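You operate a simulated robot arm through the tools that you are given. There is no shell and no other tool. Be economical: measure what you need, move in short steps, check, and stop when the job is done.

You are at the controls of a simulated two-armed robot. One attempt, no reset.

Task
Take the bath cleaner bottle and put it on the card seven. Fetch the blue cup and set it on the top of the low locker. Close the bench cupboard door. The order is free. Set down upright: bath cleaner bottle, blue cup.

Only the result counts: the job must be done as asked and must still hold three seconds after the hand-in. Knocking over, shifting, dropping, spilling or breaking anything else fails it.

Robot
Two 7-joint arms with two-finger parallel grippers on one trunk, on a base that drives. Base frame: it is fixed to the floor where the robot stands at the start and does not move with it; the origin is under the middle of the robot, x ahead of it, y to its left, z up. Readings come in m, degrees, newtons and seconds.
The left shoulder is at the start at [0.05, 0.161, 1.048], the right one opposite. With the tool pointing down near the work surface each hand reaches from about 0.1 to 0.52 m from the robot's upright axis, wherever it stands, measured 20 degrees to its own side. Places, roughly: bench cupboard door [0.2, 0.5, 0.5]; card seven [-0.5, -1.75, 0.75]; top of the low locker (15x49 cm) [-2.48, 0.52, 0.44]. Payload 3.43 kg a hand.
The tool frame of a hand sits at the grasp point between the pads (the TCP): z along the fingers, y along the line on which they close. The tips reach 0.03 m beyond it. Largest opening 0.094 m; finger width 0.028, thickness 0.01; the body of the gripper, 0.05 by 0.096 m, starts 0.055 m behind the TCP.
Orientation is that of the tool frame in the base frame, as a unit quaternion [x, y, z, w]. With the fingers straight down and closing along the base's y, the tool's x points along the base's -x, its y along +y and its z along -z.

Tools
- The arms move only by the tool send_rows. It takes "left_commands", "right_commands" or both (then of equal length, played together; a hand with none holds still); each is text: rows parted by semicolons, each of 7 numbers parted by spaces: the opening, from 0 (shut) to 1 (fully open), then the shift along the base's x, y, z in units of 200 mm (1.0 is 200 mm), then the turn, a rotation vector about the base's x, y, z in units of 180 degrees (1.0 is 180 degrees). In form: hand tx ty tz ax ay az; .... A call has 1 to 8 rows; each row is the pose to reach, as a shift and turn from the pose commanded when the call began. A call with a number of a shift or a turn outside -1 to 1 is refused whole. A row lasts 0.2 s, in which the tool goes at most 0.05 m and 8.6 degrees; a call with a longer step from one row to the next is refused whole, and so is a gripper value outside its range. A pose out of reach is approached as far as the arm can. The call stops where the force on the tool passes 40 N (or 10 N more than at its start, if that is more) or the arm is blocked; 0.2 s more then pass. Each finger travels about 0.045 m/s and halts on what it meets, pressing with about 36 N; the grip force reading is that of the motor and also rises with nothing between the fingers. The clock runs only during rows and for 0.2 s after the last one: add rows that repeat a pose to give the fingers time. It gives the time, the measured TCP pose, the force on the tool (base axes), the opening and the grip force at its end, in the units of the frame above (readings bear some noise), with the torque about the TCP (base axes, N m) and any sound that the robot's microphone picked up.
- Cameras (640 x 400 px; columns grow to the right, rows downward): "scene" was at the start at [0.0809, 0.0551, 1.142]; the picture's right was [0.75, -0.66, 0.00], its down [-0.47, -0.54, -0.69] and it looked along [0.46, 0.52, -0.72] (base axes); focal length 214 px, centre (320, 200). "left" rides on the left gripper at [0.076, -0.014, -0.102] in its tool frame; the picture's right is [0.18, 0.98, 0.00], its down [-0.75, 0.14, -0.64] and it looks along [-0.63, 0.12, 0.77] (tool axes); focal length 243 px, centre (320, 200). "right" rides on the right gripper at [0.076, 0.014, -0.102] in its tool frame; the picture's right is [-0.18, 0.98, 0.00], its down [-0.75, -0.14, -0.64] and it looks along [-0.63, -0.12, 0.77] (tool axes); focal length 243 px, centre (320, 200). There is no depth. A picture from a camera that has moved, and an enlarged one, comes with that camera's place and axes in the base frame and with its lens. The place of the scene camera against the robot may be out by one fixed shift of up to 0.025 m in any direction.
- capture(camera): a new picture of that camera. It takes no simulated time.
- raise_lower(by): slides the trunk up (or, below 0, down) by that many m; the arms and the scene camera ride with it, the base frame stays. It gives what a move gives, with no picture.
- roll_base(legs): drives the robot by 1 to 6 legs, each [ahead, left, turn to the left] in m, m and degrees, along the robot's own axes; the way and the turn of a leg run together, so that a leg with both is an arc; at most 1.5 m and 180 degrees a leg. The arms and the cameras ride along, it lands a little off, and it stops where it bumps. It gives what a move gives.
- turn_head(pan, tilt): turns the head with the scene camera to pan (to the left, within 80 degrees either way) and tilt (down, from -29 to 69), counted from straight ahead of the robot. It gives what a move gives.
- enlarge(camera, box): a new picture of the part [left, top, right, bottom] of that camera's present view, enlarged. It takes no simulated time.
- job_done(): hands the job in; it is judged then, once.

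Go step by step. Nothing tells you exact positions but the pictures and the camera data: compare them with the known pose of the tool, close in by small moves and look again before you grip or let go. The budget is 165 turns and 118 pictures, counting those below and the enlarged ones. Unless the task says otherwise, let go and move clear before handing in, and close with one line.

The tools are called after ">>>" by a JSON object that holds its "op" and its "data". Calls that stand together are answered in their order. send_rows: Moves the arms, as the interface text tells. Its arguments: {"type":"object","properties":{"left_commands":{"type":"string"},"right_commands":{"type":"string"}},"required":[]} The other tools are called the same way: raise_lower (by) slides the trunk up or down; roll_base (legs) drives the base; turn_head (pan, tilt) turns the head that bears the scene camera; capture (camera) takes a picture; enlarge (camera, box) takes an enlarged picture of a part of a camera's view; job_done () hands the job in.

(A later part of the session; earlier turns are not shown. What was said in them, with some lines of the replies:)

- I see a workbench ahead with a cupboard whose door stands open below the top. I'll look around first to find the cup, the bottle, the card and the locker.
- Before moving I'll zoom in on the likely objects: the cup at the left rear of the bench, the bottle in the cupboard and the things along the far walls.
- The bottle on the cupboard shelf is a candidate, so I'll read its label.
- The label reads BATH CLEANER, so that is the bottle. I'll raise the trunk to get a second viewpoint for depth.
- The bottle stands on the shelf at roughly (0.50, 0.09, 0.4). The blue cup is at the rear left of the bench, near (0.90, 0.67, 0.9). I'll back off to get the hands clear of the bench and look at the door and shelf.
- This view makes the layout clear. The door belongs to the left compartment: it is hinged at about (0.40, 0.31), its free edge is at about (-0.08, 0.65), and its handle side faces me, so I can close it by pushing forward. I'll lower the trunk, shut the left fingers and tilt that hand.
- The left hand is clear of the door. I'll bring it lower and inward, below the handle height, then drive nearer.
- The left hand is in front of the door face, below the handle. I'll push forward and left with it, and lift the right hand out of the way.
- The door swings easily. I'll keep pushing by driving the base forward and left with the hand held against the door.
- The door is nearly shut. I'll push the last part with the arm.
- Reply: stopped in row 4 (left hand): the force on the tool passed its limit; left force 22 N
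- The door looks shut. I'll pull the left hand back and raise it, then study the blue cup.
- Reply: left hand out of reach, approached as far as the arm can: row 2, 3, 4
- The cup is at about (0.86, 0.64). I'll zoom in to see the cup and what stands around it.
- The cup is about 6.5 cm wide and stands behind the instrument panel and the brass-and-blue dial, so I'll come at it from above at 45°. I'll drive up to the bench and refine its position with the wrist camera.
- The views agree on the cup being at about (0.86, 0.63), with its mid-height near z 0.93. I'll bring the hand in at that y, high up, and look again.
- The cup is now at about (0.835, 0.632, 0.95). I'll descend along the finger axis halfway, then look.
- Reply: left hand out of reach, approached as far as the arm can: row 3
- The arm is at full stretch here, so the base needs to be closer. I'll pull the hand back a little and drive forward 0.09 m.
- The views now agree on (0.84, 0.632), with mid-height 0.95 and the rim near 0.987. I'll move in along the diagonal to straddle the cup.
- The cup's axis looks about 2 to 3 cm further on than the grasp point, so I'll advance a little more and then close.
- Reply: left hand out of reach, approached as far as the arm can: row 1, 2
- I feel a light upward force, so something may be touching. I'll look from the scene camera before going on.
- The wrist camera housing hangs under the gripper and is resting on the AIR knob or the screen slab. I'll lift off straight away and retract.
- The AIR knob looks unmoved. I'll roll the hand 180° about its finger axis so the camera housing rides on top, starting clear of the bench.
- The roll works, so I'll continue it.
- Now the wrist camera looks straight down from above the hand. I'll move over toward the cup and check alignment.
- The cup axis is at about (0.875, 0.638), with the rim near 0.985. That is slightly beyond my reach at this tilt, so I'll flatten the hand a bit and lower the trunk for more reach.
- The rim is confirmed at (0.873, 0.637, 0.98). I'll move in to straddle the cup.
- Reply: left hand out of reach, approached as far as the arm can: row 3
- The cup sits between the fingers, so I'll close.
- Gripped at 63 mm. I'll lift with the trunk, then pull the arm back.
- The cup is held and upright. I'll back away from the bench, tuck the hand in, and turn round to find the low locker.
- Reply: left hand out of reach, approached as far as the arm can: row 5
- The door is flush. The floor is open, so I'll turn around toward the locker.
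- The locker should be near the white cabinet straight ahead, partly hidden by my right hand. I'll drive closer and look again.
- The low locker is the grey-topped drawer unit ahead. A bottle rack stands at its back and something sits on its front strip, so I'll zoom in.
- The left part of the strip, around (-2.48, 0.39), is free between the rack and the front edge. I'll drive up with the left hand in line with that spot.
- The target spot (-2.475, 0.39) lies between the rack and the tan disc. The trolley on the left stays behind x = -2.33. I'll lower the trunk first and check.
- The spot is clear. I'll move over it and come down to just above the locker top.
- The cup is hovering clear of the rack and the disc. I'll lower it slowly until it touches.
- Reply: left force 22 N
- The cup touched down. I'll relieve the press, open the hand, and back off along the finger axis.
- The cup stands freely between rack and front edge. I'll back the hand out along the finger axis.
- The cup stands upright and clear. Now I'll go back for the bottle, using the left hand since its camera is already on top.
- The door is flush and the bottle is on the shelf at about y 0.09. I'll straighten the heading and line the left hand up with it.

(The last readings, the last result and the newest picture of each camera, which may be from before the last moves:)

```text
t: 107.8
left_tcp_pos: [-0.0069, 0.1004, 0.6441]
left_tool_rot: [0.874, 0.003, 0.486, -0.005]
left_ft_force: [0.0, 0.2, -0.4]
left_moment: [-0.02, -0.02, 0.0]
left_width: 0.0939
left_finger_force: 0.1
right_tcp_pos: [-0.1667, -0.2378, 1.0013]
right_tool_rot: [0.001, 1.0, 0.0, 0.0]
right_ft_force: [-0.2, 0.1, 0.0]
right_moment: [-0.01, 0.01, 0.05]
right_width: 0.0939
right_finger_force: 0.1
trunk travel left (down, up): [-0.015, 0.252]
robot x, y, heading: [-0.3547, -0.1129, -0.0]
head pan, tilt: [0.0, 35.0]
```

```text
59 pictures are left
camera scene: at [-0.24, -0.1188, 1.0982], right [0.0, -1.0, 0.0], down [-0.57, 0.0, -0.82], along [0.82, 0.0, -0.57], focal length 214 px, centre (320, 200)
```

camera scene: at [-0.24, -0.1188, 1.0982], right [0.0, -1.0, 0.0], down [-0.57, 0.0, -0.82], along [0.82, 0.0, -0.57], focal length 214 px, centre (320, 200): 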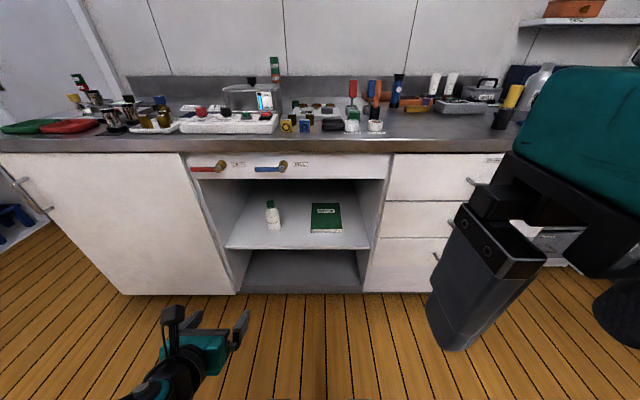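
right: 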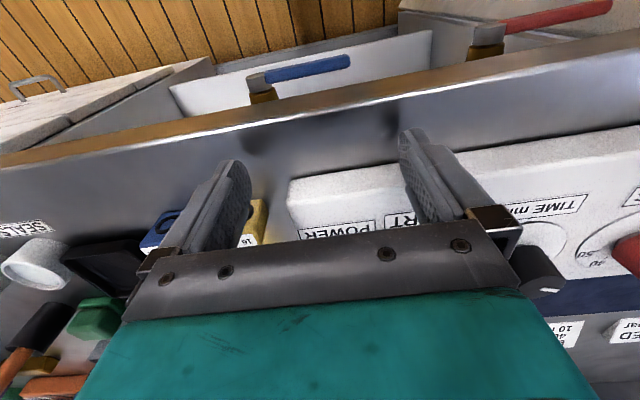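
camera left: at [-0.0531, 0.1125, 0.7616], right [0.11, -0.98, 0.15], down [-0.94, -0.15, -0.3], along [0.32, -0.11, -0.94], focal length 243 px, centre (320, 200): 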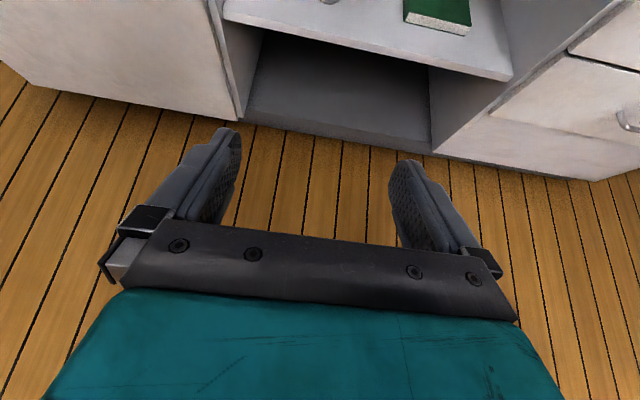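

I'll flatten the hand to about 70°, lower it to shelf height and move it toward the opening for a look.

>>> {"op": "send_rows", "data": {"left_commands": "1 0 0 -0.1 0 -0.022 0; 1 0 0 -0.25 0 -0.044 0; 1 0.1 0 -0.4 0 -0.067 0; 1 0.25 0 -0.5 0 -0.067 0; 1 0.45 0 -0.5 0 -0.067 0; 1 0.65 0 -0.5 0 -0.067 0; 1 0.8 0 -0.5 0 -0.067 0"}}

>>> {"op": "capture", "data": {"camera": "left"}}

```text
t: 109.3
left_tcp_pos: [0.1537, 0.0976, 0.5425]
left_tool_rot: [0.818, 0.002, 0.576, -0.004]
left_ft_force: [0.0, -0.3, -0.5]
left_moment: [-0.01, 0.0, 0.01]
left_width: 0.0941
left_finger_force: 0.0
right_tcp_pos: [-0.1678, -0.2372, 1.0017]
right_tool_rot: [0.0, 1.0, 0.0, 0.0]
right_ft_force: [0.0, -0.4, 0.6]
right_moment: [0.04, 0.02, 0.01]
right_width: 0.0943
right_finger_force: 0.0
trunk travel left (down, up): [-0.015, 0.252]
robot x, y, heading: [-0.3559, -0.1154, -0.1]
head pan, tilt: [0.0, 35.0]
```

```text
58 pictures are left
camera left: at [0.0831, 0.1101, 0.6477], right [0.07, -0.98, 0.17], down [-0.86, -0.15, -0.49], along [0.51, -0.11, -0.85], focal length 243 px, centre (320, 200)
```

left: 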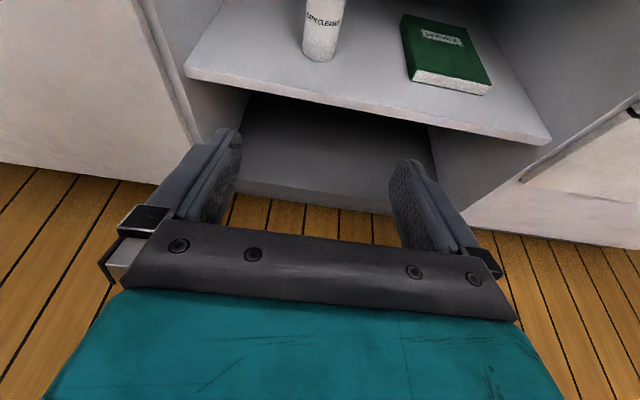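

The bottle axis is at about (0.535, 0.10). I'll drive forward to bring the hand into the opening.

>>> {"op": "roll_base", "data": {"legs": [[0.24, 0, 0]]}}

>>> {"op": "capture", "data": {"camera": "left"}}

```text
t: 111.1
left_tcp_pos: [0.3885, 0.0959, 0.5423]
left_tool_rot: [0.817, 0.003, 0.576, -0.005]
left_ft_force: [0.7, -0.1, 0.9]
left_moment: [0.03, -0.03, 0.0]
left_width: 0.0938
left_finger_force: 0.0
right_tcp_pos: [0.0675, -0.2393, 1.0024]
right_tool_rot: [0.002, 1.0, 0.0, 0.0]
right_ft_force: [0.8, 0.4, 0.1]
right_moment: [-0.01, -0.01, -0.03]
right_width: 0.0942
right_finger_force: 0.1
trunk travel left (down, up): [-0.015, 0.252]
robot x, y, heading: [-0.1185, -0.1133, -0.3]
head pan, tilt: [0.0, 35.0]
```

```text
57 pictures are left
camera left: at [0.3177, 0.109, 0.648], right [0.07, -0.98, 0.17], down [-0.86, -0.15, -0.49], along [0.51, -0.11, -0.85], focal length 243 px, centre (320, 200)
```

left: 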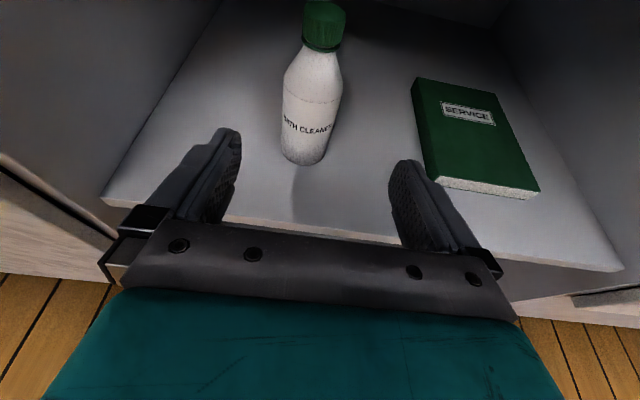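

The shelf is at z 0.403 and the bottle axis at about (0.545, 0.103). I'll lower to body height and advance most of the way.

>>> {"op": "send_rows", "data": {"left_commands": "1 0 0.03 -0.18 0 0 0; 1 0.05 0.03 -0.36 0 0 0; 1 0.25 0.03 -0.36 0 0 0; 1 0.42 0.03 -0.36 0 0 0; 1 0.55 0.03 -0.36 0 0 0"}}

>>> {"op": "capture", "data": {"camera": "left"}}

```text
t: 112.3
left_tcp_pos: [0.4986, 0.1046, 0.4715]
left_tool_rot: [0.817, 0.001, 0.577, -0.006]
left_ft_force: [-0.1, -0.1, 0.5]
left_moment: [-0.03, -0.03, -0.02]
left_width: 0.0941
left_finger_force: 0.1
right_tcp_pos: [0.0671, -0.2388, 1.0017]
right_tool_rot: [0.002, 1.0, 0.0, 0.0]
right_ft_force: [0.2, -0.6, -0.4]
right_moment: [0.0, 0.01, -0.02]
right_width: 0.0939
right_finger_force: 0.1
trunk travel left (down, up): [-0.015, 0.252]
robot x, y, heading: [-0.1235, -0.1127, -0.0]
head pan, tilt: [0.0, 35.0]
```

```text
56 pictures are left
camera left: at [0.4267, 0.1171, 0.5773], right [0.07, -0.98, 0.17], down [-0.86, -0.14, -0.5], along [0.51, -0.11, -0.85], focal length 243 px, centre (320, 200)
```

left: 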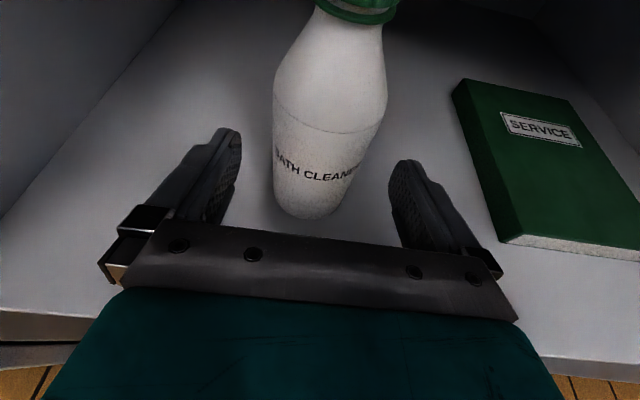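

The bottle is centred between the fingers. I'll advance the last 4 cm and close.

>>> {"op": "send_rows", "data": {"left_commands": "1 0.11 0 0 0 0 0; 1 0.21 0 0 0 0 0; 0.6 0.21 0 0 0 0 0; 0 0.21 0 0 0 0 0; 0 0.21 0 0 0 0 0; 0 0.21 0 0 0 0 0; 0 0.21 0 0 0 0 0"}}

>>> {"op": "capture", "data": {"camera": "left"}}

```text
t: 113.9
left_tcp_pos: [0.5181, 0.0969, 0.488]
left_tool_rot: [0.818, 0.003, 0.576, -0.005]
left_ft_force: [-0.3, 0.1, -3.4]
left_moment: [0.03, 0.12, 0.0]
left_width: 0.0594
left_finger_force: 36.1
left hand out of reach, approached as far as the arm can: row 1, 2, 3, 4, 5, 6, 7
right_tcp_pos: [0.0676, -0.2377, 1.0015]
right_tool_rot: [0.002, 1.0, 0.001, 0.0]
right_ft_force: [0.4, -0.1, 0.4]
right_moment: [0.02, 0.0, 0.03]
right_width: 0.0941
right_finger_force: 0.0
trunk travel left (down, up): [-0.015, 0.252]
robot x, y, heading: [-0.1238, -0.1128, -0.0]
head pan, tilt: [0.0, 35.0]
```

```text
55 pictures are left
camera left: at [0.4478, 0.1103, 0.5936], right [0.07, -0.98, 0.17], down [-0.86, -0.15, -0.49], along [0.51, -0.11, -0.85], focal length 243 px, centre (320, 200)
```

left: 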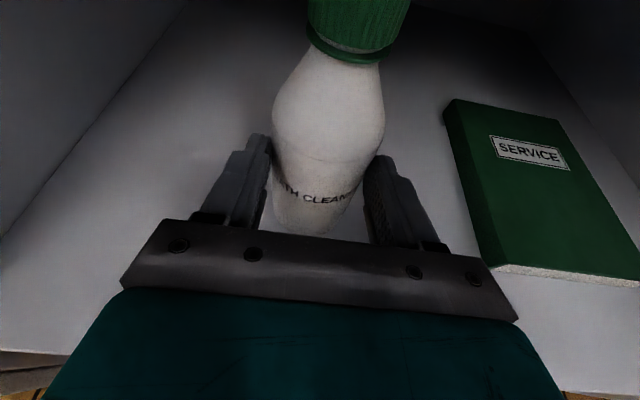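

The arm ran short: the grip is near the fingertips and a little high. I'll release, drive a bit closer and regrip properly.

>>> {"op": "send_rows", "data": {"left_commands": "0.5 0 0 0 0 0 0; 1 0 0 0 0 0 0; 1 0 0 0 0 0 0; 1 -0.1 0 0 0 0 0; 1 -0.2 0.02 -0.05 0 0 0"}}

>>> {"op": "roll_base", "data": {"legs": [[0.06, 0, 0]]}}

>>> {"op": "capture", "data": {"camera": "left"}}

```text
t: 115.1
left_tcp_pos: [0.4803, 0.1001, 0.4803]
left_tool_rot: [0.818, 0.003, 0.576, -0.005]
left_ft_force: [0.1, 0.4, 0.3]
left_moment: [0.0, -0.02, 0.0]
left_width: 0.0938
left_finger_force: 0.1
right_tcp_pos: [0.0673, -0.2391, 1.0024]
right_tool_rot: [0.002, 1.0, 0.0, 0.0]
right_ft_force: [-0.3, 0.1, -0.4]
right_moment: [0.03, -0.05, 0.0]
right_width: 0.0939
right_finger_force: 0.0
trunk travel left (down, up): [-0.015, 0.252]
robot x, y, heading: [-0.1227, -0.1119, -0.0]
head pan, tilt: [0.0, 35.0]
```

```text
t: 116.1
left_tcp_pos: [0.541, 0.1004, 0.4793]
left_tool_rot: [0.818, 0.003, 0.575, -0.005]
left_ft_force: [-0.7, 0.2, 0.1]
left_moment: [-0.03, 0.01, -0.02]
left_width: 0.094
left_finger_force: 0.0
right_tcp_pos: [0.1274, -0.2383, 1.003]
right_tool_rot: [0.002, 1.0, 0.001, 0.0]
right_ft_force: [1.5, -0.3, -0.2]
right_moment: [0.03, 0.03, 0.03]
right_width: 0.0935
right_finger_force: 0.0
trunk travel left (down, up): [-0.015, 0.252]
robot x, y, heading: [-0.0611, -0.1167, -0.1]
head pan, tilt: [0.0, 35.0]
```

```text
54 pictures are left
camera left: at [0.4697, 0.1134, 0.584], right [0.07, -0.98, 0.17], down [-0.86, -0.15, -0.49], along [0.51, -0.11, -0.85], focal length 243 px, centre (320, 200)
```

left: 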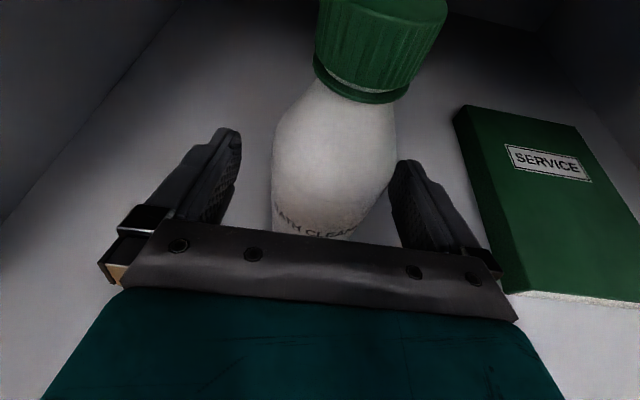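

The grasp point is now on the bottle's axis. I'll lower slightly and close.

>>> {"op": "send_rows", "data": {"left_commands": "1 0 -0.02 -0.05 0 0 0; 0.6 0 -0.02 -0.05 0 0 0; 0 0 -0.02 -0.05 0 0 0; 0 0 -0.02 -0.05 0 0 0; 0 0 -0.02 -0.05 0 0 0; 0 0 -0.02 -0.05 0 0 0"}}

>>> {"op": "send_rows", "data": {"left_commands": "0 0 0 0.1 0 0 0; 0 0 0 0.2 0 0 0"}}

>>> {"op": "capture", "data": {"camera": "left"}}

```text
t: 117.5
left_tcp_pos: [0.5402, 0.0958, 0.4679]
left_tool_rot: [0.818, 0.002, 0.576, -0.005]
left_ft_force: [0.7, 0.5, -0.1]
left_moment: [0.04, 0.0, 0.0]
left_width: 0.0612
left_finger_force: 35.9
right_tcp_pos: [0.1275, -0.2392, 1.0027]
right_tool_rot: [0.003, 1.0, 0.0, 0.0]
right_ft_force: [0.5, -0.7, -0.5]
right_moment: [0.01, 0.01, 0.0]
right_width: 0.0938
right_finger_force: 0.1
trunk travel left (down, up): [-0.015, 0.252]
robot x, y, heading: [-0.0576, -0.1132, -0.3]
head pan, tilt: [0.0, 35.0]
```

```text
t: 118.1
left_tcp_pos: [0.5387, 0.0962, 0.5101]
left_tool_rot: [0.818, 0.002, 0.575, -0.004]
left_ft_force: [0.7, 0.1, -3.2]
left_moment: [0.02, 0.07, -0.02]
left_width: 0.0611
left_finger_force: 36.4
right_tcp_pos: [0.1266, -0.2382, 1.002]
right_tool_rot: [0.002, 1.0, 0.001, 0.0]
right_ft_force: [0.9, 0.3, -0.1]
right_moment: [0.0, -0.01, 0.02]
right_width: 0.094
right_finger_force: 0.0
trunk travel left (down, up): [-0.015, 0.252]
robot x, y, heading: [-0.0593, -0.1163, -0.0]
head pan, tilt: [0.0, 35.0]
```

```text
53 pictures are left
camera left: at [0.4689, 0.1095, 0.615], right [0.07, -0.98, 0.17], down [-0.86, -0.15, -0.49], along [0.51, -0.11, -0.85], focal length 243 px, centre (320, 200)
```

left: 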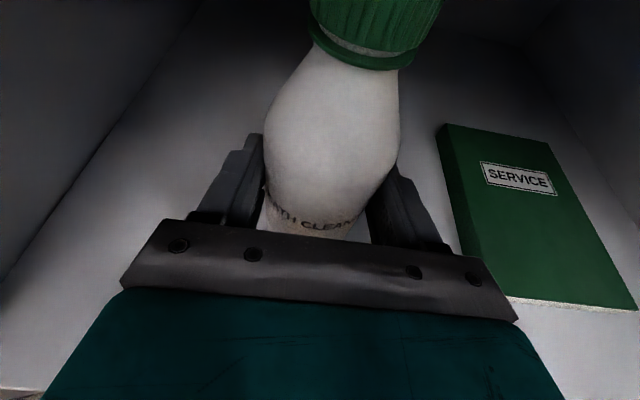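

The bottle is lifted at 3.2 N of weight. I'll back out of the cupboard, raise it, and turn toward the card counter.

>>> {"op": "roll_base", "data": {"legs": [[-0.55, 0, 0]]}}

>>> {"op": "raise_lower", "data": {"by": 0.24}}

>>> {"op": "send_rows", "data": {"left_commands": "0 -0.2 0 0.2 0 0 0; 0 -0.4 0 0.4 0 0 0; 0 -0.6 0 0.6 0 0 0; 0 -0.7 0 0.75 0 0 0; 0 -0.7 0 0.9 0 0 0"}}

>>> {"op": "roll_base", "data": {"legs": [[0, 0, -90]]}}

>>> {"op": "turn_head", "data": {"pan": 0, "tilt": 25}}

>>> {"op": "capture", "data": {"camera": "scene"}}

```text
t: 121.2
left_tcp_pos: [-0.0053, 0.1038, 0.5098]
left_tool_rot: [0.817, 0.012, 0.576, -0.012]
left_ft_force: [-0.2, -0.8, -2.2]
left_moment: [0.0, 0.01, 0.01]
left_width: 0.0613
left_finger_force: 36.1
right_tcp_pos: [-0.411, -0.239, 1.001]
right_tool_rot: [-0.009, 1.0, 0.0, 0.0]
right_ft_force: [0.5, -0.2, -0.8]
right_moment: [-0.05, -0.04, -0.02]
right_width: 0.094
right_finger_force: 0.0
trunk travel left (down, up): [-0.015, 0.252]
robot x, y, heading: [-0.605, -0.1196, 1.0]
head pan, tilt: [0.0, 35.0]
```

```text
t: 123.7
left_tcp_pos: [-0.0056, 0.1045, 0.7497]
left_tool_rot: [0.818, 0.011, 0.575, -0.011]
left_ft_force: [-1.2, 0.5, -3.5]
left_moment: [-0.02, 0.03, 0.0]
left_width: 0.0611
left_finger_force: 36.2
right_tcp_pos: [-0.4101, -0.239, 1.2407]
right_tool_rot: [-0.009, 1.0, 0.0, 0.0]
right_ft_force: [0.0, 1.1, 0.5]
right_moment: [-0.02, 0.01, -0.01]
right_width: 0.0942
right_finger_force: 0.1
trunk travel left (down, up): [-0.255, 0.012]
robot x, y, heading: [-0.6029, -0.1215, 1.1]
head pan, tilt: [0.0, 35.0]
```

```text
refused: row 1 steps farther than a row can; nothing moved
```

```text
t: 128.0
left_tcp_pos: [-0.386, -0.7172, 0.7492]
left_tool_rot: [0.582, -0.574, 0.413, 0.402]
left_ft_force: [-1.0, 0.0, -3.1]
left_moment: [0.03, 0.01, 0.02]
left_width: 0.0604
left_finger_force: 36.0
right_tcp_pos: [-0.7258, -0.308, 1.2427]
right_tool_rot: [0.706, 0.708, 0.001, 0.001]
right_ft_force: [-0.4, 0.4, -0.1]
right_moment: [0.04, 0.03, 0.02]
right_width: 0.0938
right_finger_force: 0.0
trunk travel left (down, up): [-0.255, 0.012]
robot x, y, heading: [-0.6013, -0.1183, -89.6]
head pan, tilt: [0.0, 35.0]
```

```text
t: 128.7
left_tcp_pos: [-0.3864, -0.7181, 0.7492]
left_tool_rot: [0.582, -0.574, 0.412, 0.402]
left_ft_force: [0.0, 0.3, -3.4]
left_moment: [0.04, 0.01, 0.01]
left_width: 0.0604
left_finger_force: 35.7
right_tcp_pos: [-0.7258, -0.3086, 1.242]
right_tool_rot: [0.705, 0.709, 0.0, 0.0]
right_ft_force: [-0.1, 0.0, -0.3]
right_moment: [-0.04, 0.02, 0.02]
right_width: 0.0938
right_finger_force: 0.1
trunk travel left (down, up): [-0.255, 0.012]
robot x, y, heading: [-0.6055, -0.1228, -89.5]
head pan, tilt: [0.0, 25.0]
```

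```text
52 pictures are left
camera scene: at [-0.6128, -0.2564, 1.3538], right [-1.0, -0.01, 0.0], down [0.0, 0.42, -0.91], along [0.01, -0.91, -0.42], focal length 214 px, centre (320, 200)
```

scene: 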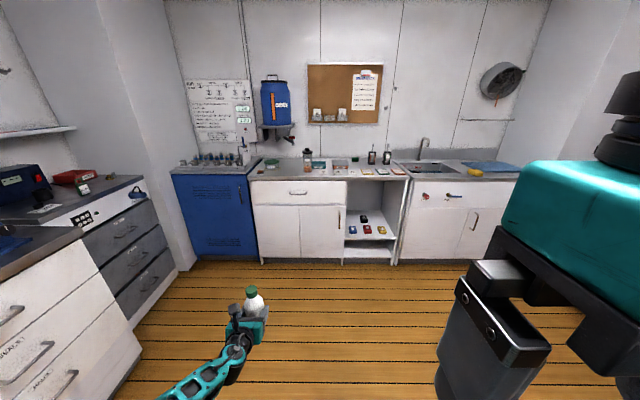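

The counter is ahead with a row of cards on it. I'll zoom in to find card seven.

>>> {"op": "enlarge", "data": {"camera": "scene", "box": [250, 130, 430, 243]}}

>>> {"op": "enlarge", "data": {"camera": "scene", "box": [290, 55, 430, 142]}}

```text
3.54 times, centred on (340, 186) of scene
camera zoom: at [-0.6128, -0.2564, 1.3538], right [-1.0, -0.01, 0.0], down [0.0, 0.42, -0.91], along [0.01, -0.91, -0.42], focal length 759 px, centre (249, 248)
```

zoom: 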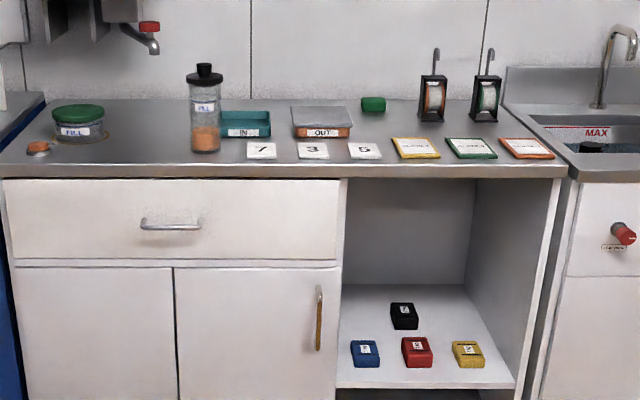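

```text
4.57 times, centred on (360, 98) of scene
camera zoom: at [-0.6128, -0.2564, 1.3538], right [-1.0, -0.01, 0.0], down [0.0, 0.42, -0.91], along [0.01, -0.91, -0.42], focal length 980 px, centre (137, 664)
```

zoom: 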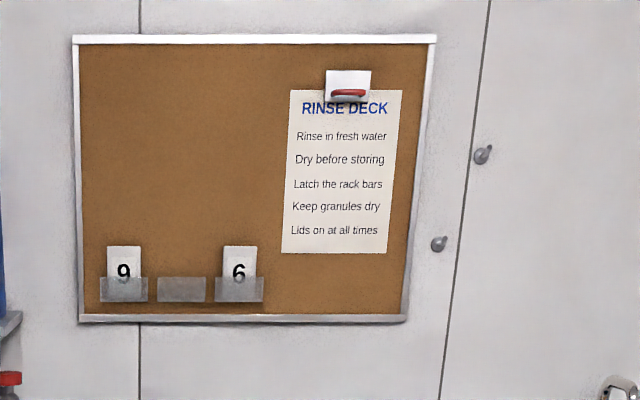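

Card 7 lies leftmost in the row on the counter, which is higher than hinted at about 0.88. I'll raise the bottle well above that before approaching.

>>> {"op": "send_rows", "data": {"left_commands": "0 0 0 0.2 0 0 0; 0 0 0.05 0.4 0 0 0; 0 0 0.1 0.6 0 0 0; 0 0 0.15 0.8 0 0 0; 0 0 0.2 1 0 0 0"}}

>>> {"op": "send_rows", "data": {"left_commands": "0 0 0 0.2 0 0 0; 0 0 0 0.4 0 0 0; 0 0 0 0.6 0 0 0"}}

>>> {"op": "roll_base", "data": {"legs": [[0.55, -0.23, 0]]}}

>>> {"op": "turn_head", "data": {"pan": 10, "tilt": 35}}

>>> {"op": "capture", "data": {"camera": "scene"}}

>>> {"op": "capture", "data": {"camera": "left"}}

```text
t: 129.9
left_tcp_pos: [-0.3857, -0.6761, 0.9516]
left_tool_rot: [0.583, -0.574, 0.412, 0.401]
left_ft_force: [-0.2, -0.3, -2.8]
left_moment: [0.02, -0.05, 0.05]
left_width: 0.0601
left_finger_force: 36.2
right_tcp_pos: [-0.7247, -0.308, 1.2421]
right_tool_rot: [0.706, 0.709, 0.001, 0.0]
right_ft_force: [0.1, 0.1, 0.1]
right_moment: [0.0, 0.01, 0.01]
right_width: 0.094
right_finger_force: 0.0
trunk travel left (down, up): [-0.255, 0.012]
robot x, y, heading: [-0.5987, -0.1151, -89.7]
head pan, tilt: [0.0, 25.0]
```

```text
t: 130.7
left_tcp_pos: [-0.3877, -0.6758, 1.0675]
left_tool_rot: [0.583, -0.574, 0.412, 0.401]
left_ft_force: [0.0, 0.2, -2.8]
left_moment: [0.05, 0.03, 0.0]
left_width: 0.06
left_finger_force: 36.4
right_tcp_pos: [-0.7258, -0.3089, 1.2423]
right_tool_rot: [0.705, 0.709, 0.0, 0.0]
right_ft_force: [-0.6, 0.7, -0.2]
right_moment: [0.01, 0.04, 0.01]
right_width: 0.0941
right_finger_force: 0.0
trunk travel left (down, up): [-0.255, 0.012]
robot x, y, heading: [-0.6042, -0.118, -89.6]
head pan, tilt: [0.0, 25.0]
```

```text
t: 134.1
left_tcp_pos: [-0.6186, -1.2446, 1.0676]
left_tool_rot: [0.58, -0.577, 0.41, 0.404]
left_ft_force: [-0.5, -1.3, -3.0]
left_moment: [0.1, 0.03, -0.01]
left_width: 0.0602
left_finger_force: 36.3
right_tcp_pos: [-0.9528, -0.872, 1.2417]
right_tool_rot: [0.709, 0.706, 0.0, 0.0]
right_ft_force: [0.1, -0.2, -0.3]
right_moment: [-0.01, 0.0, 0.0]
right_width: 0.0938
right_finger_force: 0.0
trunk travel left (down, up): [-0.255, 0.012]
robot x, y, heading: [-0.8304, -0.6819, -89.9]
head pan, tilt: [0.0, 25.0]
```

```text
t: 134.8
left_tcp_pos: [-0.6191, -1.2444, 1.0677]
left_tool_rot: [0.58, -0.577, 0.41, 0.403]
left_ft_force: [-0.4, 0.1, -2.9]
left_moment: [0.03, 0.02, -0.01]
left_width: 0.0598
left_finger_force: 36.1
right_tcp_pos: [-0.9533, -0.8725, 1.2418]
right_tool_rot: [0.709, 0.705, 0.001, 0.0]
right_ft_force: [0.4, 1.0, -1.1]
right_moment: [0.01, 0.0, -0.02]
right_width: 0.0937
right_finger_force: 0.0
trunk travel left (down, up): [-0.255, 0.012]
robot x, y, heading: [-0.8277, -0.6871, -90.4]
head pan, tilt: [10.0, 35.0]
```

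```text
49 pictures are left
camera scene: at [-0.8249, -0.8162, 1.3382], right [-0.99, -0.17, 0.0], down [-0.1, 0.56, -0.82], along [0.14, -0.81, -0.57], focal length 214 px, centre (320, 200)
```

scene: 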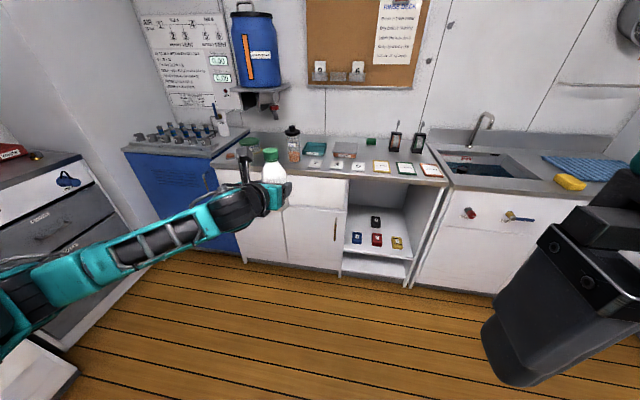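

```text
48 pictures are left
camera left: at [-0.6046, -1.1734, 1.1733], right [-0.98, -0.07, 0.17], down [-0.15, 0.86, -0.49], along [-0.11, -0.51, -0.85], focal length 243 px, centre (320, 200)
```

left: 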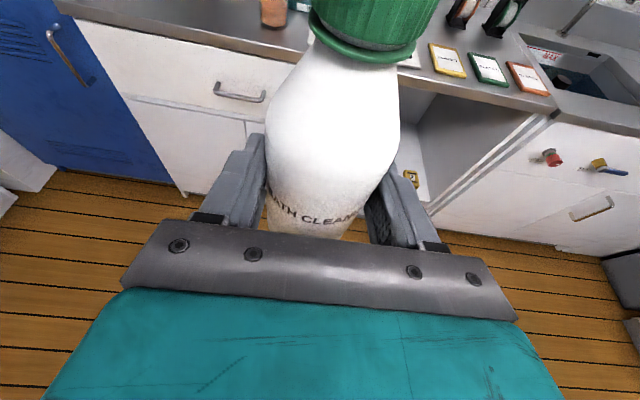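

I'll zoom to triangulate card 7 exactly.

>>> {"op": "enlarge", "data": {"camera": "scene", "box": [230, 110, 390, 210]}}

```text
4.00 times, centred on (310, 160) of scene
camera zoom: at [-0.8249, -0.8162, 1.3382], right [-0.99, -0.17, 0.0], down [-0.1, 0.56, -0.82], along [0.14, -0.81, -0.57], focal length 858 px, centre (360, 360)
```

zoom: 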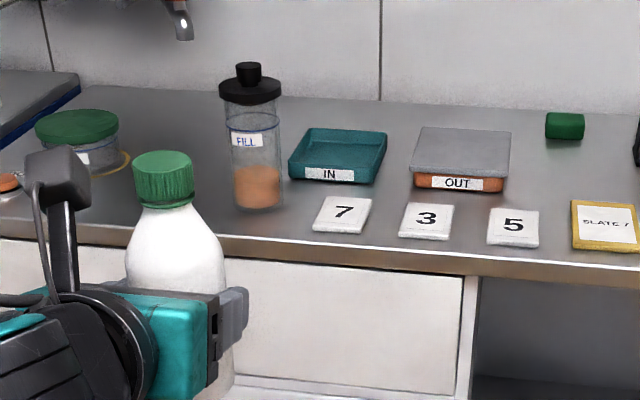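

Card 7 triangulates to about (-0.628, -1.79, 0.873). I'll drive forward so the bottle hovers just short of it, then compare the bottle and card in the same picture.

>>> {"op": "roll_base", "data": {"legs": [[0.45, -0.005, 0.3]]}}

>>> {"op": "enlarge", "data": {"camera": "scene", "box": [200, 120, 440, 270]}}

>>> {"op": "capture", "data": {"camera": "left"}}

```text
t: 137.6
left_tcp_pos: [-0.6236, -1.6976, 1.0682]
left_tool_rot: [0.58, -0.576, 0.411, 0.403]
left_ft_force: [0.3, -0.4, -3.7]
left_moment: [0.05, 0.03, -0.02]
left_width: 0.0596
left_finger_force: 35.7
right_tcp_pos: [-0.9587, -1.328, 1.2423]
right_tool_rot: [0.707, 0.707, 0.0, 0.0]
right_ft_force: [0.6, 0.3, 0.1]
right_moment: [0.03, -0.04, -0.03]
right_width: 0.0938
right_finger_force: 0.0
trunk travel left (down, up): [-0.255, 0.012]
robot x, y, heading: [-0.8354, -1.1386, -90.0]
head pan, tilt: [10.0, 35.0]
```

```text
2.67 times, centred on (320, 195) of scene
camera zoom: at [-0.8303, -1.2708, 1.3381], right [-0.98, -0.17, 0.0], down [-0.1, 0.57, -0.82], along [0.14, -0.81, -0.57], focal length 572 px, centre (320, 213)
```

zoom: 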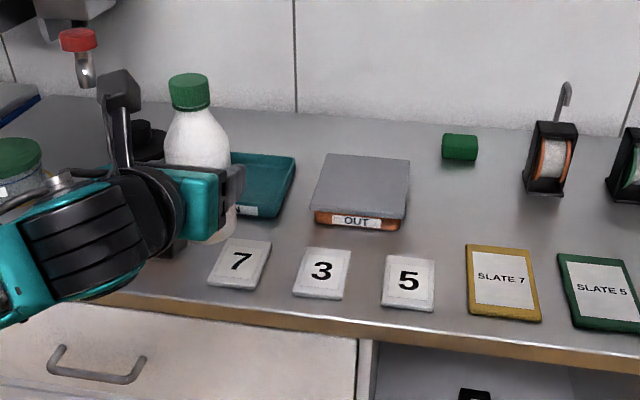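

```text
45 pictures are left
camera left: at [-0.6098, -1.6278, 1.1732], right [-0.98, -0.07, 0.17], down [-0.15, 0.86, -0.49], along [-0.11, -0.51, -0.85], focal length 243 px, centre (320, 200)
```

left: 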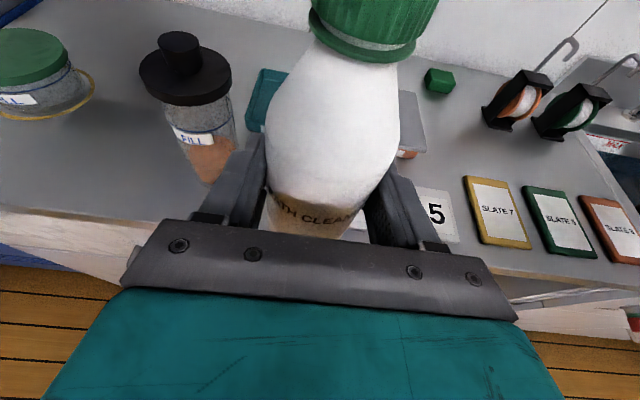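

"Slate 7" is a separate board; the white card 7 is my target. Combining the views, it is at about (-0.62, -1.81). I'll move the bottle over it, lower it partway, and compare.

>>> {"op": "send_rows", "data": {"left_commands": "0 0.01 -0.15 0 0 0 0; 0 0.02 -0.3 -0.08 0 0 0; 0 0.02 -0.45 -0.2 0 0 0; 0 0.02 -0.55 -0.35 0 0 0; 0 0.02 -0.55 -0.47 0 0 0"}}

>>> {"op": "enlarge", "data": {"camera": "scene", "box": [220, 140, 380, 240]}}

>>> {"op": "capture", "data": {"camera": "left"}}

>>> {"op": "capture", "data": {"camera": "right"}}

```text
t: 138.8
left_tcp_pos: [-0.6161, -1.8084, 0.9719]
left_tool_rot: [0.58, -0.576, 0.41, 0.404]
left_ft_force: [-0.2, 0.6, -2.6]
left_moment: [0.02, 0.02, -0.01]
left_width: 0.0598
left_finger_force: 35.9
right_tcp_pos: [-0.9581, -1.3265, 1.2411]
right_tool_rot: [0.708, 0.706, 0.0, 0.0]
right_ft_force: [-0.2, 0.2, -0.4]
right_moment: [-0.01, 0.02, 0.0]
right_width: 0.094
right_finger_force: 0.1
trunk travel left (down, up): [-0.255, 0.012]
robot x, y, heading: [-0.8354, -1.1389, -90.2]
head pan, tilt: [10.0, 35.0]
```

```text
4.00 times, centred on (300, 190) of scene
camera zoom: at [-0.8302, -1.2704, 1.3381], right [-0.98, -0.17, 0.0], down [-0.1, 0.57, -0.82], along [0.14, -0.81, -0.57], focal length 858 px, centre (400, 240)
```

zoom: 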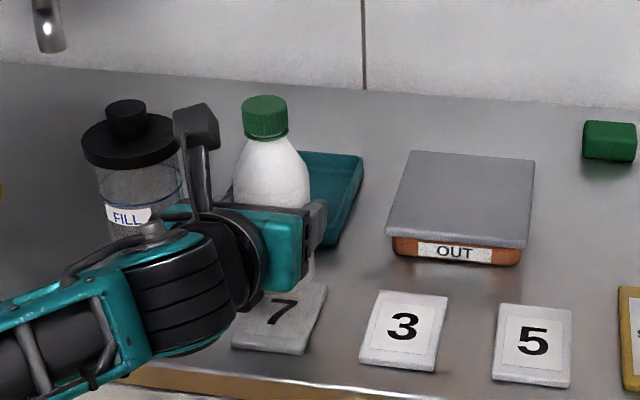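

```text
43 pictures are left
camera left: at [-0.6031, -1.7383, 1.0785], right [-0.98, -0.07, 0.17], down [-0.15, 0.86, -0.49], along [-0.11, -0.51, -0.85], focal length 243 px, centre (320, 200)
```

left: 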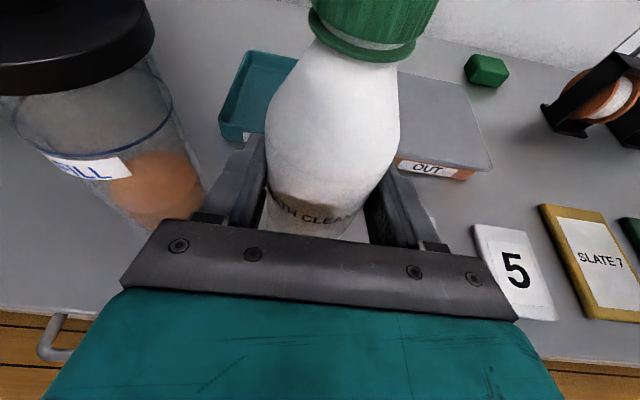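

```text
42 pictures are left
camera right: at [-0.9431, -1.2504, 1.3448], right [0.98, -0.19, 0.0], down [-0.14, -0.75, 0.64], along [-0.12, -0.63, -0.77], focal length 243 px, centre (320, 200)
```

right: 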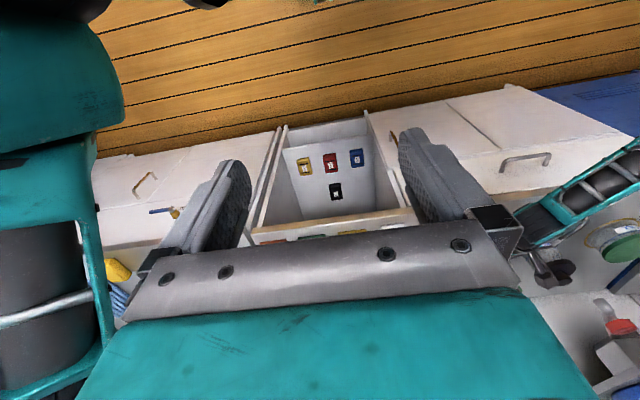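

Repeated wrist-camera sightings put the counter at z 0.875 and card 7 at about (-0.618, -1.812), and the bottle is right above it. I'll lower it gently to contact.

>>> {"op": "send_rows", "data": {"left_commands": "0 0 0.01 -0.04 0 0 0; 0 0 0.01 -0.07 0 0 0; 0 0 0.01 -0.1 0 0 0; 0 0 0.01 -0.12 0 0 0"}}

>>> {"op": "send_rows", "data": {"left_commands": "0 0 0 -0.02 0 0 0; 0 0 0 -0.035 0 0 0; 0 0 0 -0.05 0 0 0"}}

```text
t: 139.8
left_tcp_pos: [-0.6205, -1.806, 0.9499]
left_tool_rot: [0.58, -0.576, 0.411, 0.403]
left_ft_force: [0.7, -0.2, -3.1]
left_moment: [0.05, 0.02, -0.02]
left_width: 0.0596
left_finger_force: 35.8
right_tcp_pos: [-0.9584, -1.3261, 1.242]
right_tool_rot: [0.708, 0.706, 0.0, 0.0]
right_ft_force: [0.0, -0.1, -0.5]
right_moment: [-0.04, 0.0, 0.0]
right_width: 0.0938
right_finger_force: 0.1
trunk travel left (down, up): [-0.255, 0.012]
robot x, y, heading: [-0.8321, -1.1375, -90.1]
head pan, tilt: [10.0, 35.0]
```

```text
t: 140.6
left_tcp_pos: [-0.6196, -1.8067, 0.9389]
left_tool_rot: [0.58, -0.577, 0.41, 0.403]
left_ft_force: [0.5, -0.3, -2.9]
left_moment: [0.04, 0.02, 0.0]
left_width: 0.0596
left_finger_force: 35.7
right_tcp_pos: [-0.9582, -1.3272, 1.2428]
right_tool_rot: [0.708, 0.706, 0.0, 0.0]
right_ft_force: [0.0, -0.3, 0.9]
right_moment: [0.02, 0.04, -0.03]
right_width: 0.0941
right_finger_force: 0.0
trunk travel left (down, up): [-0.255, 0.012]
robot x, y, heading: [-0.8315, -1.1338, -90.0]
head pan, tilt: [10.0, 35.0]
```

There's no contact yet at 0.939, so I'll check the view and then continue.

>>> {"op": "enlarge", "data": {"camera": "scene", "box": [240, 160, 340, 222]}}

>>> {"op": "send_rows", "data": {"left_commands": "0 0 0 -0.015 0 0 0; 0 0 0 -0.03 0 0 0"}}

```text
6.40 times, centred on (290, 191) of scene
camera zoom: at [-0.8303, -1.2704, 1.3381], right [-0.98, -0.17, 0.0], down [-0.1, 0.57, -0.82], along [0.14, -0.81, -0.57], focal length 1373 px, centre (512, 258)
```

zoom: 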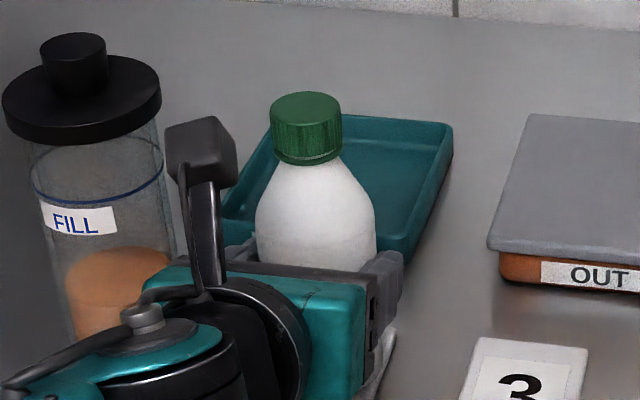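

```text
t: 141.2
left_tcp_pos: [-0.6198, -1.8058, 0.9371]
left_tool_rot: [0.58, -0.575, 0.412, 0.404]
left_ft_force: [0.9, 0.2, 4.8]
left_moment: [0.02, 0.06, 0.0]
left_width: 0.0596
left_finger_force: 35.4
right_tcp_pos: [-0.9573, -1.3264, 1.243]
right_tool_rot: [0.708, 0.706, -0.001, 0.0]
right_ft_force: [0.4, -0.1, 0.5]
right_moment: [0.02, -0.01, 0.0]
right_width: 0.094
right_finger_force: 0.0
trunk travel left (down, up): [-0.255, 0.012]
robot x, y, heading: [-0.8296, -1.138, -90.0]
head pan, tilt: [10.0, 35.0]
```

It has touched the surface. I'll release and look before backing out.

>>> {"op": "send_rows", "data": {"left_commands": "0.3 0 0 0.01 0 0 0; 0.6 0 0 0.01 0 0 0; 0.85 0 0 0.01 0 0 0; 0.85 0 0 0.01 0 0 0; 0.85 0 0 0.01 0 0 0"}}

>>> {"op": "capture", "data": {"camera": "left"}}

```text
t: 142.4
left_tcp_pos: [-0.6192, -1.8067, 0.9372]
left_tool_rot: [0.58, -0.576, 0.411, 0.403]
left_ft_force: [-0.4, 0.4, 0.5]
left_moment: [0.02, 0.0, -0.03]
left_width: 0.0797
left_finger_force: 0.0
right_tcp_pos: [-0.9586, -1.3273, 1.2416]
right_tool_rot: [0.708, 0.707, 0.0, 0.0]
right_ft_force: [0.1, -0.4, 0.5]
right_moment: [0.0, 0.0, -0.01]
right_width: 0.094
right_finger_force: 0.1
trunk travel left (down, up): [-0.255, 0.012]
robot x, y, heading: [-0.8348, -1.1384, -89.8]
head pan, tilt: [10.0, 35.0]
```

```text
40 pictures are left
camera left: at [-0.6055, -1.7353, 1.0412], right [-0.98, -0.07, 0.17], down [-0.15, 0.86, -0.49], along [-0.11, -0.51, -0.85], focal length 243 px, centre (320, 200)
```

left: 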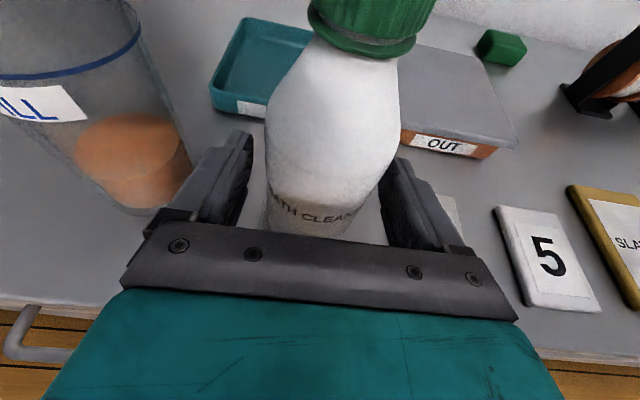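

The bottle stands free. I'll retreat along the finger axis.

>>> {"op": "send_rows", "data": {"left_commands": "0.85 0 0.1 0.03 0 0 0; 0.85 0 0.25 0.09 0 0 0; 0.85 0 0.45 0.16 0 0 0; 0.85 0 0.65 0.24 0 0 0; 0.85 0 0.8 0.3 0 0 0"}}

>>> {"op": "capture", "data": {"camera": "left"}}

>>> {"op": "enlarge", "data": {"camera": "scene", "box": [220, 140, 380, 240]}}

```text
t: 143.6
left_tcp_pos: [-0.6222, -1.6468, 0.9956]
left_tool_rot: [0.58, -0.576, 0.411, 0.403]
left_ft_force: [0.3, -0.5, 0.1]
left_moment: [0.02, 0.0, -0.01]
left_width: 0.0799
left_finger_force: 0.2
right_tcp_pos: [-0.9582, -1.3266, 1.2424]
right_tool_rot: [0.707, 0.707, -0.001, 0.001]
right_ft_force: [0.8, 0.4, 0.3]
right_moment: [-0.03, 0.04, 0.0]
right_width: 0.094
right_finger_force: 0.1
trunk travel left (down, up): [-0.255, 0.012]
robot x, y, heading: [-0.8338, -1.1369, -90.2]
head pan, tilt: [10.0, 35.0]
```

```text
39 pictures are left
camera left: at [-0.6083, -1.5761, 1.1014], right [-0.98, -0.07, 0.17], down [-0.15, 0.86, -0.49], along [-0.11, -0.51, -0.85], focal length 243 px, centre (320, 200)
```

left: 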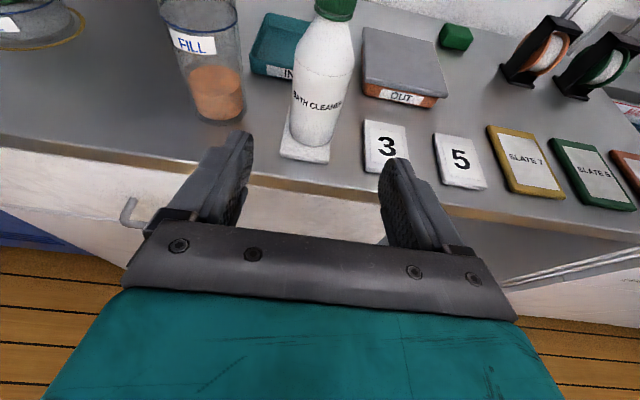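

```text
4.00 times, centred on (300, 190) of scene
camera zoom: at [-0.8304, -1.2697, 1.3382], right [-0.98, -0.17, 0.0], down [-0.1, 0.56, -0.82], along [0.14, -0.81, -0.57], focal length 858 px, centre (400, 240)
```

zoom: 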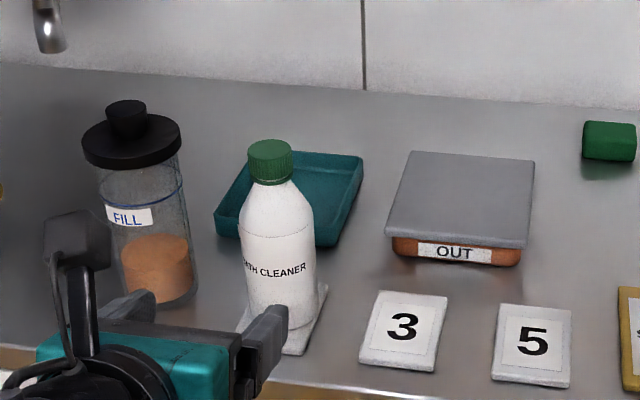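

The bottle stands on the card. I'll zoom in to check the centring.

>>> {"op": "enlarge", "data": {"camera": "left", "box": [240, 80, 400, 180]}}

```text
4.00 times, centred on (320, 130) of left
camera zoom: at [-0.6083, -1.5761, 1.1014], right [-0.98, -0.07, 0.17], down [-0.15, 0.86, -0.49], along [-0.11, -0.51, -0.85], focal length 970 px, centre (320, 480)
```

zoom: 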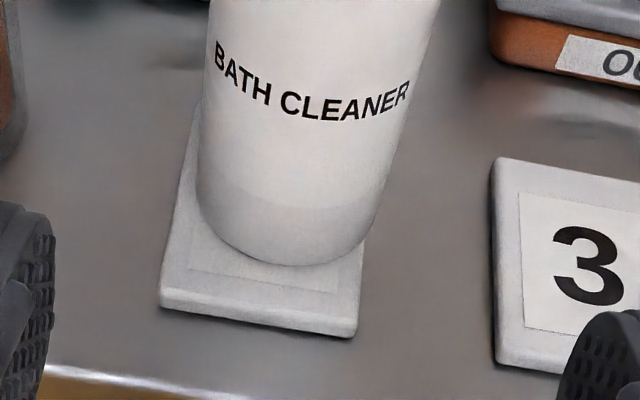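

The bottle is upright with its whole weight on card 7. I'll back the robot clear before handing in.

>>> {"op": "roll_base", "data": {"legs": [[-0.35, 0, 0]]}}

>>> {"op": "turn_head", "data": {"pan": 80, "tilt": 20}}

>>> {"op": "capture", "data": {"camera": "scene"}}

>>> {"op": "capture", "data": {"camera": "left"}}

```text
t: 145.8
left_tcp_pos: [-0.6218, -1.3043, 0.9958]
left_tool_rot: [0.58, -0.576, 0.41, 0.403]
left_ft_force: [0.4, 0.2, -0.2]
left_moment: [-0.02, 0.0, 0.0]
left_width: 0.0802
left_finger_force: 0.1
right_tcp_pos: [-0.9576, -0.9821, 1.2421]
right_tool_rot: [0.708, 0.706, -0.001, 0.001]
right_ft_force: [0.2, -0.2, -0.2]
right_moment: [0.0, 0.02, 0.04]
right_width: 0.094
right_finger_force: 0.1
trunk travel left (down, up): [-0.255, 0.012]
robot x, y, heading: [-0.8316, -0.7947, -89.9]
head pan, tilt: [10.0, 35.0]
```

```text
t: 147.2
left_tcp_pos: [-0.6226, -1.3044, 0.9961]
left_tool_rot: [0.58, -0.576, 0.411, 0.403]
left_ft_force: [0.5, 0.0, -0.7]
left_moment: [0.01, 0.04, 0.02]
left_width: 0.0798
left_finger_force: 0.1
right_tcp_pos: [-0.9587, -0.9828, 1.2425]
right_tool_rot: [0.708, 0.707, -0.001, 0.0]
right_ft_force: [0.2, 0.4, 0.5]
right_moment: [0.02, 0.02, 0.05]
right_width: 0.0938
right_finger_force: 0.1
trunk travel left (down, up): [-0.255, 0.012]
robot x, y, heading: [-0.8323, -0.7962, -90.0]
head pan, tilt: [80.0, 20.0]
```

```text
36 pictures are left
camera scene: at [-0.7538, -0.8558, 1.362], right [-0.17, -0.98, 0.0], down [-0.34, 0.06, -0.94], along [0.93, -0.16, -0.34], focal length 214 px, centre (320, 200)
```

scene: 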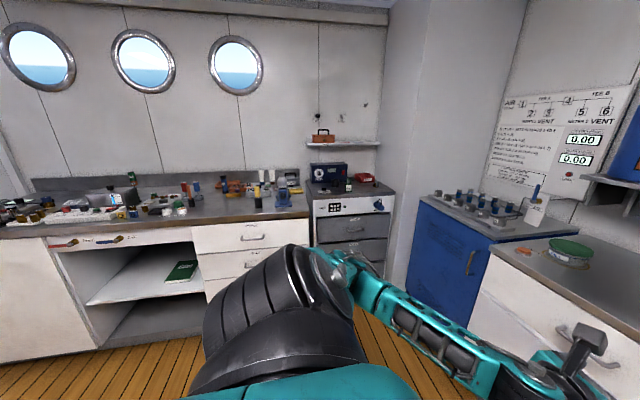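

```text
35 pictures are left
camera left: at [-0.6079, -1.2329, 1.1011], right [-0.98, -0.07, 0.17], down [-0.15, 0.86, -0.49], along [-0.11, -0.51, -0.85], focal length 243 px, centre (320, 200)
```

left: 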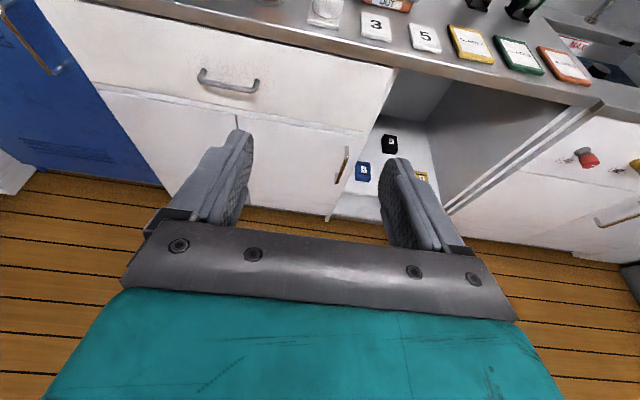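

The door is shut, the cup is on the locker, the bottle is on card 7, and both hands are clear. I'm handing in.

>>> {"op": "job_done", "data": {}}

```text
The job is handed in.
```

I've handed the job in: the bench cupboard door is shut, the blue cup stands upright on the low locker, and the bath cleaner bottle stands upright on card seven, about 1 cm off its centre. While reaching for the cup, the left wrist camera housing pressed lightly on the bench instrument panel, by the AIR knob or screen slab. I saw no shift there afterwards.
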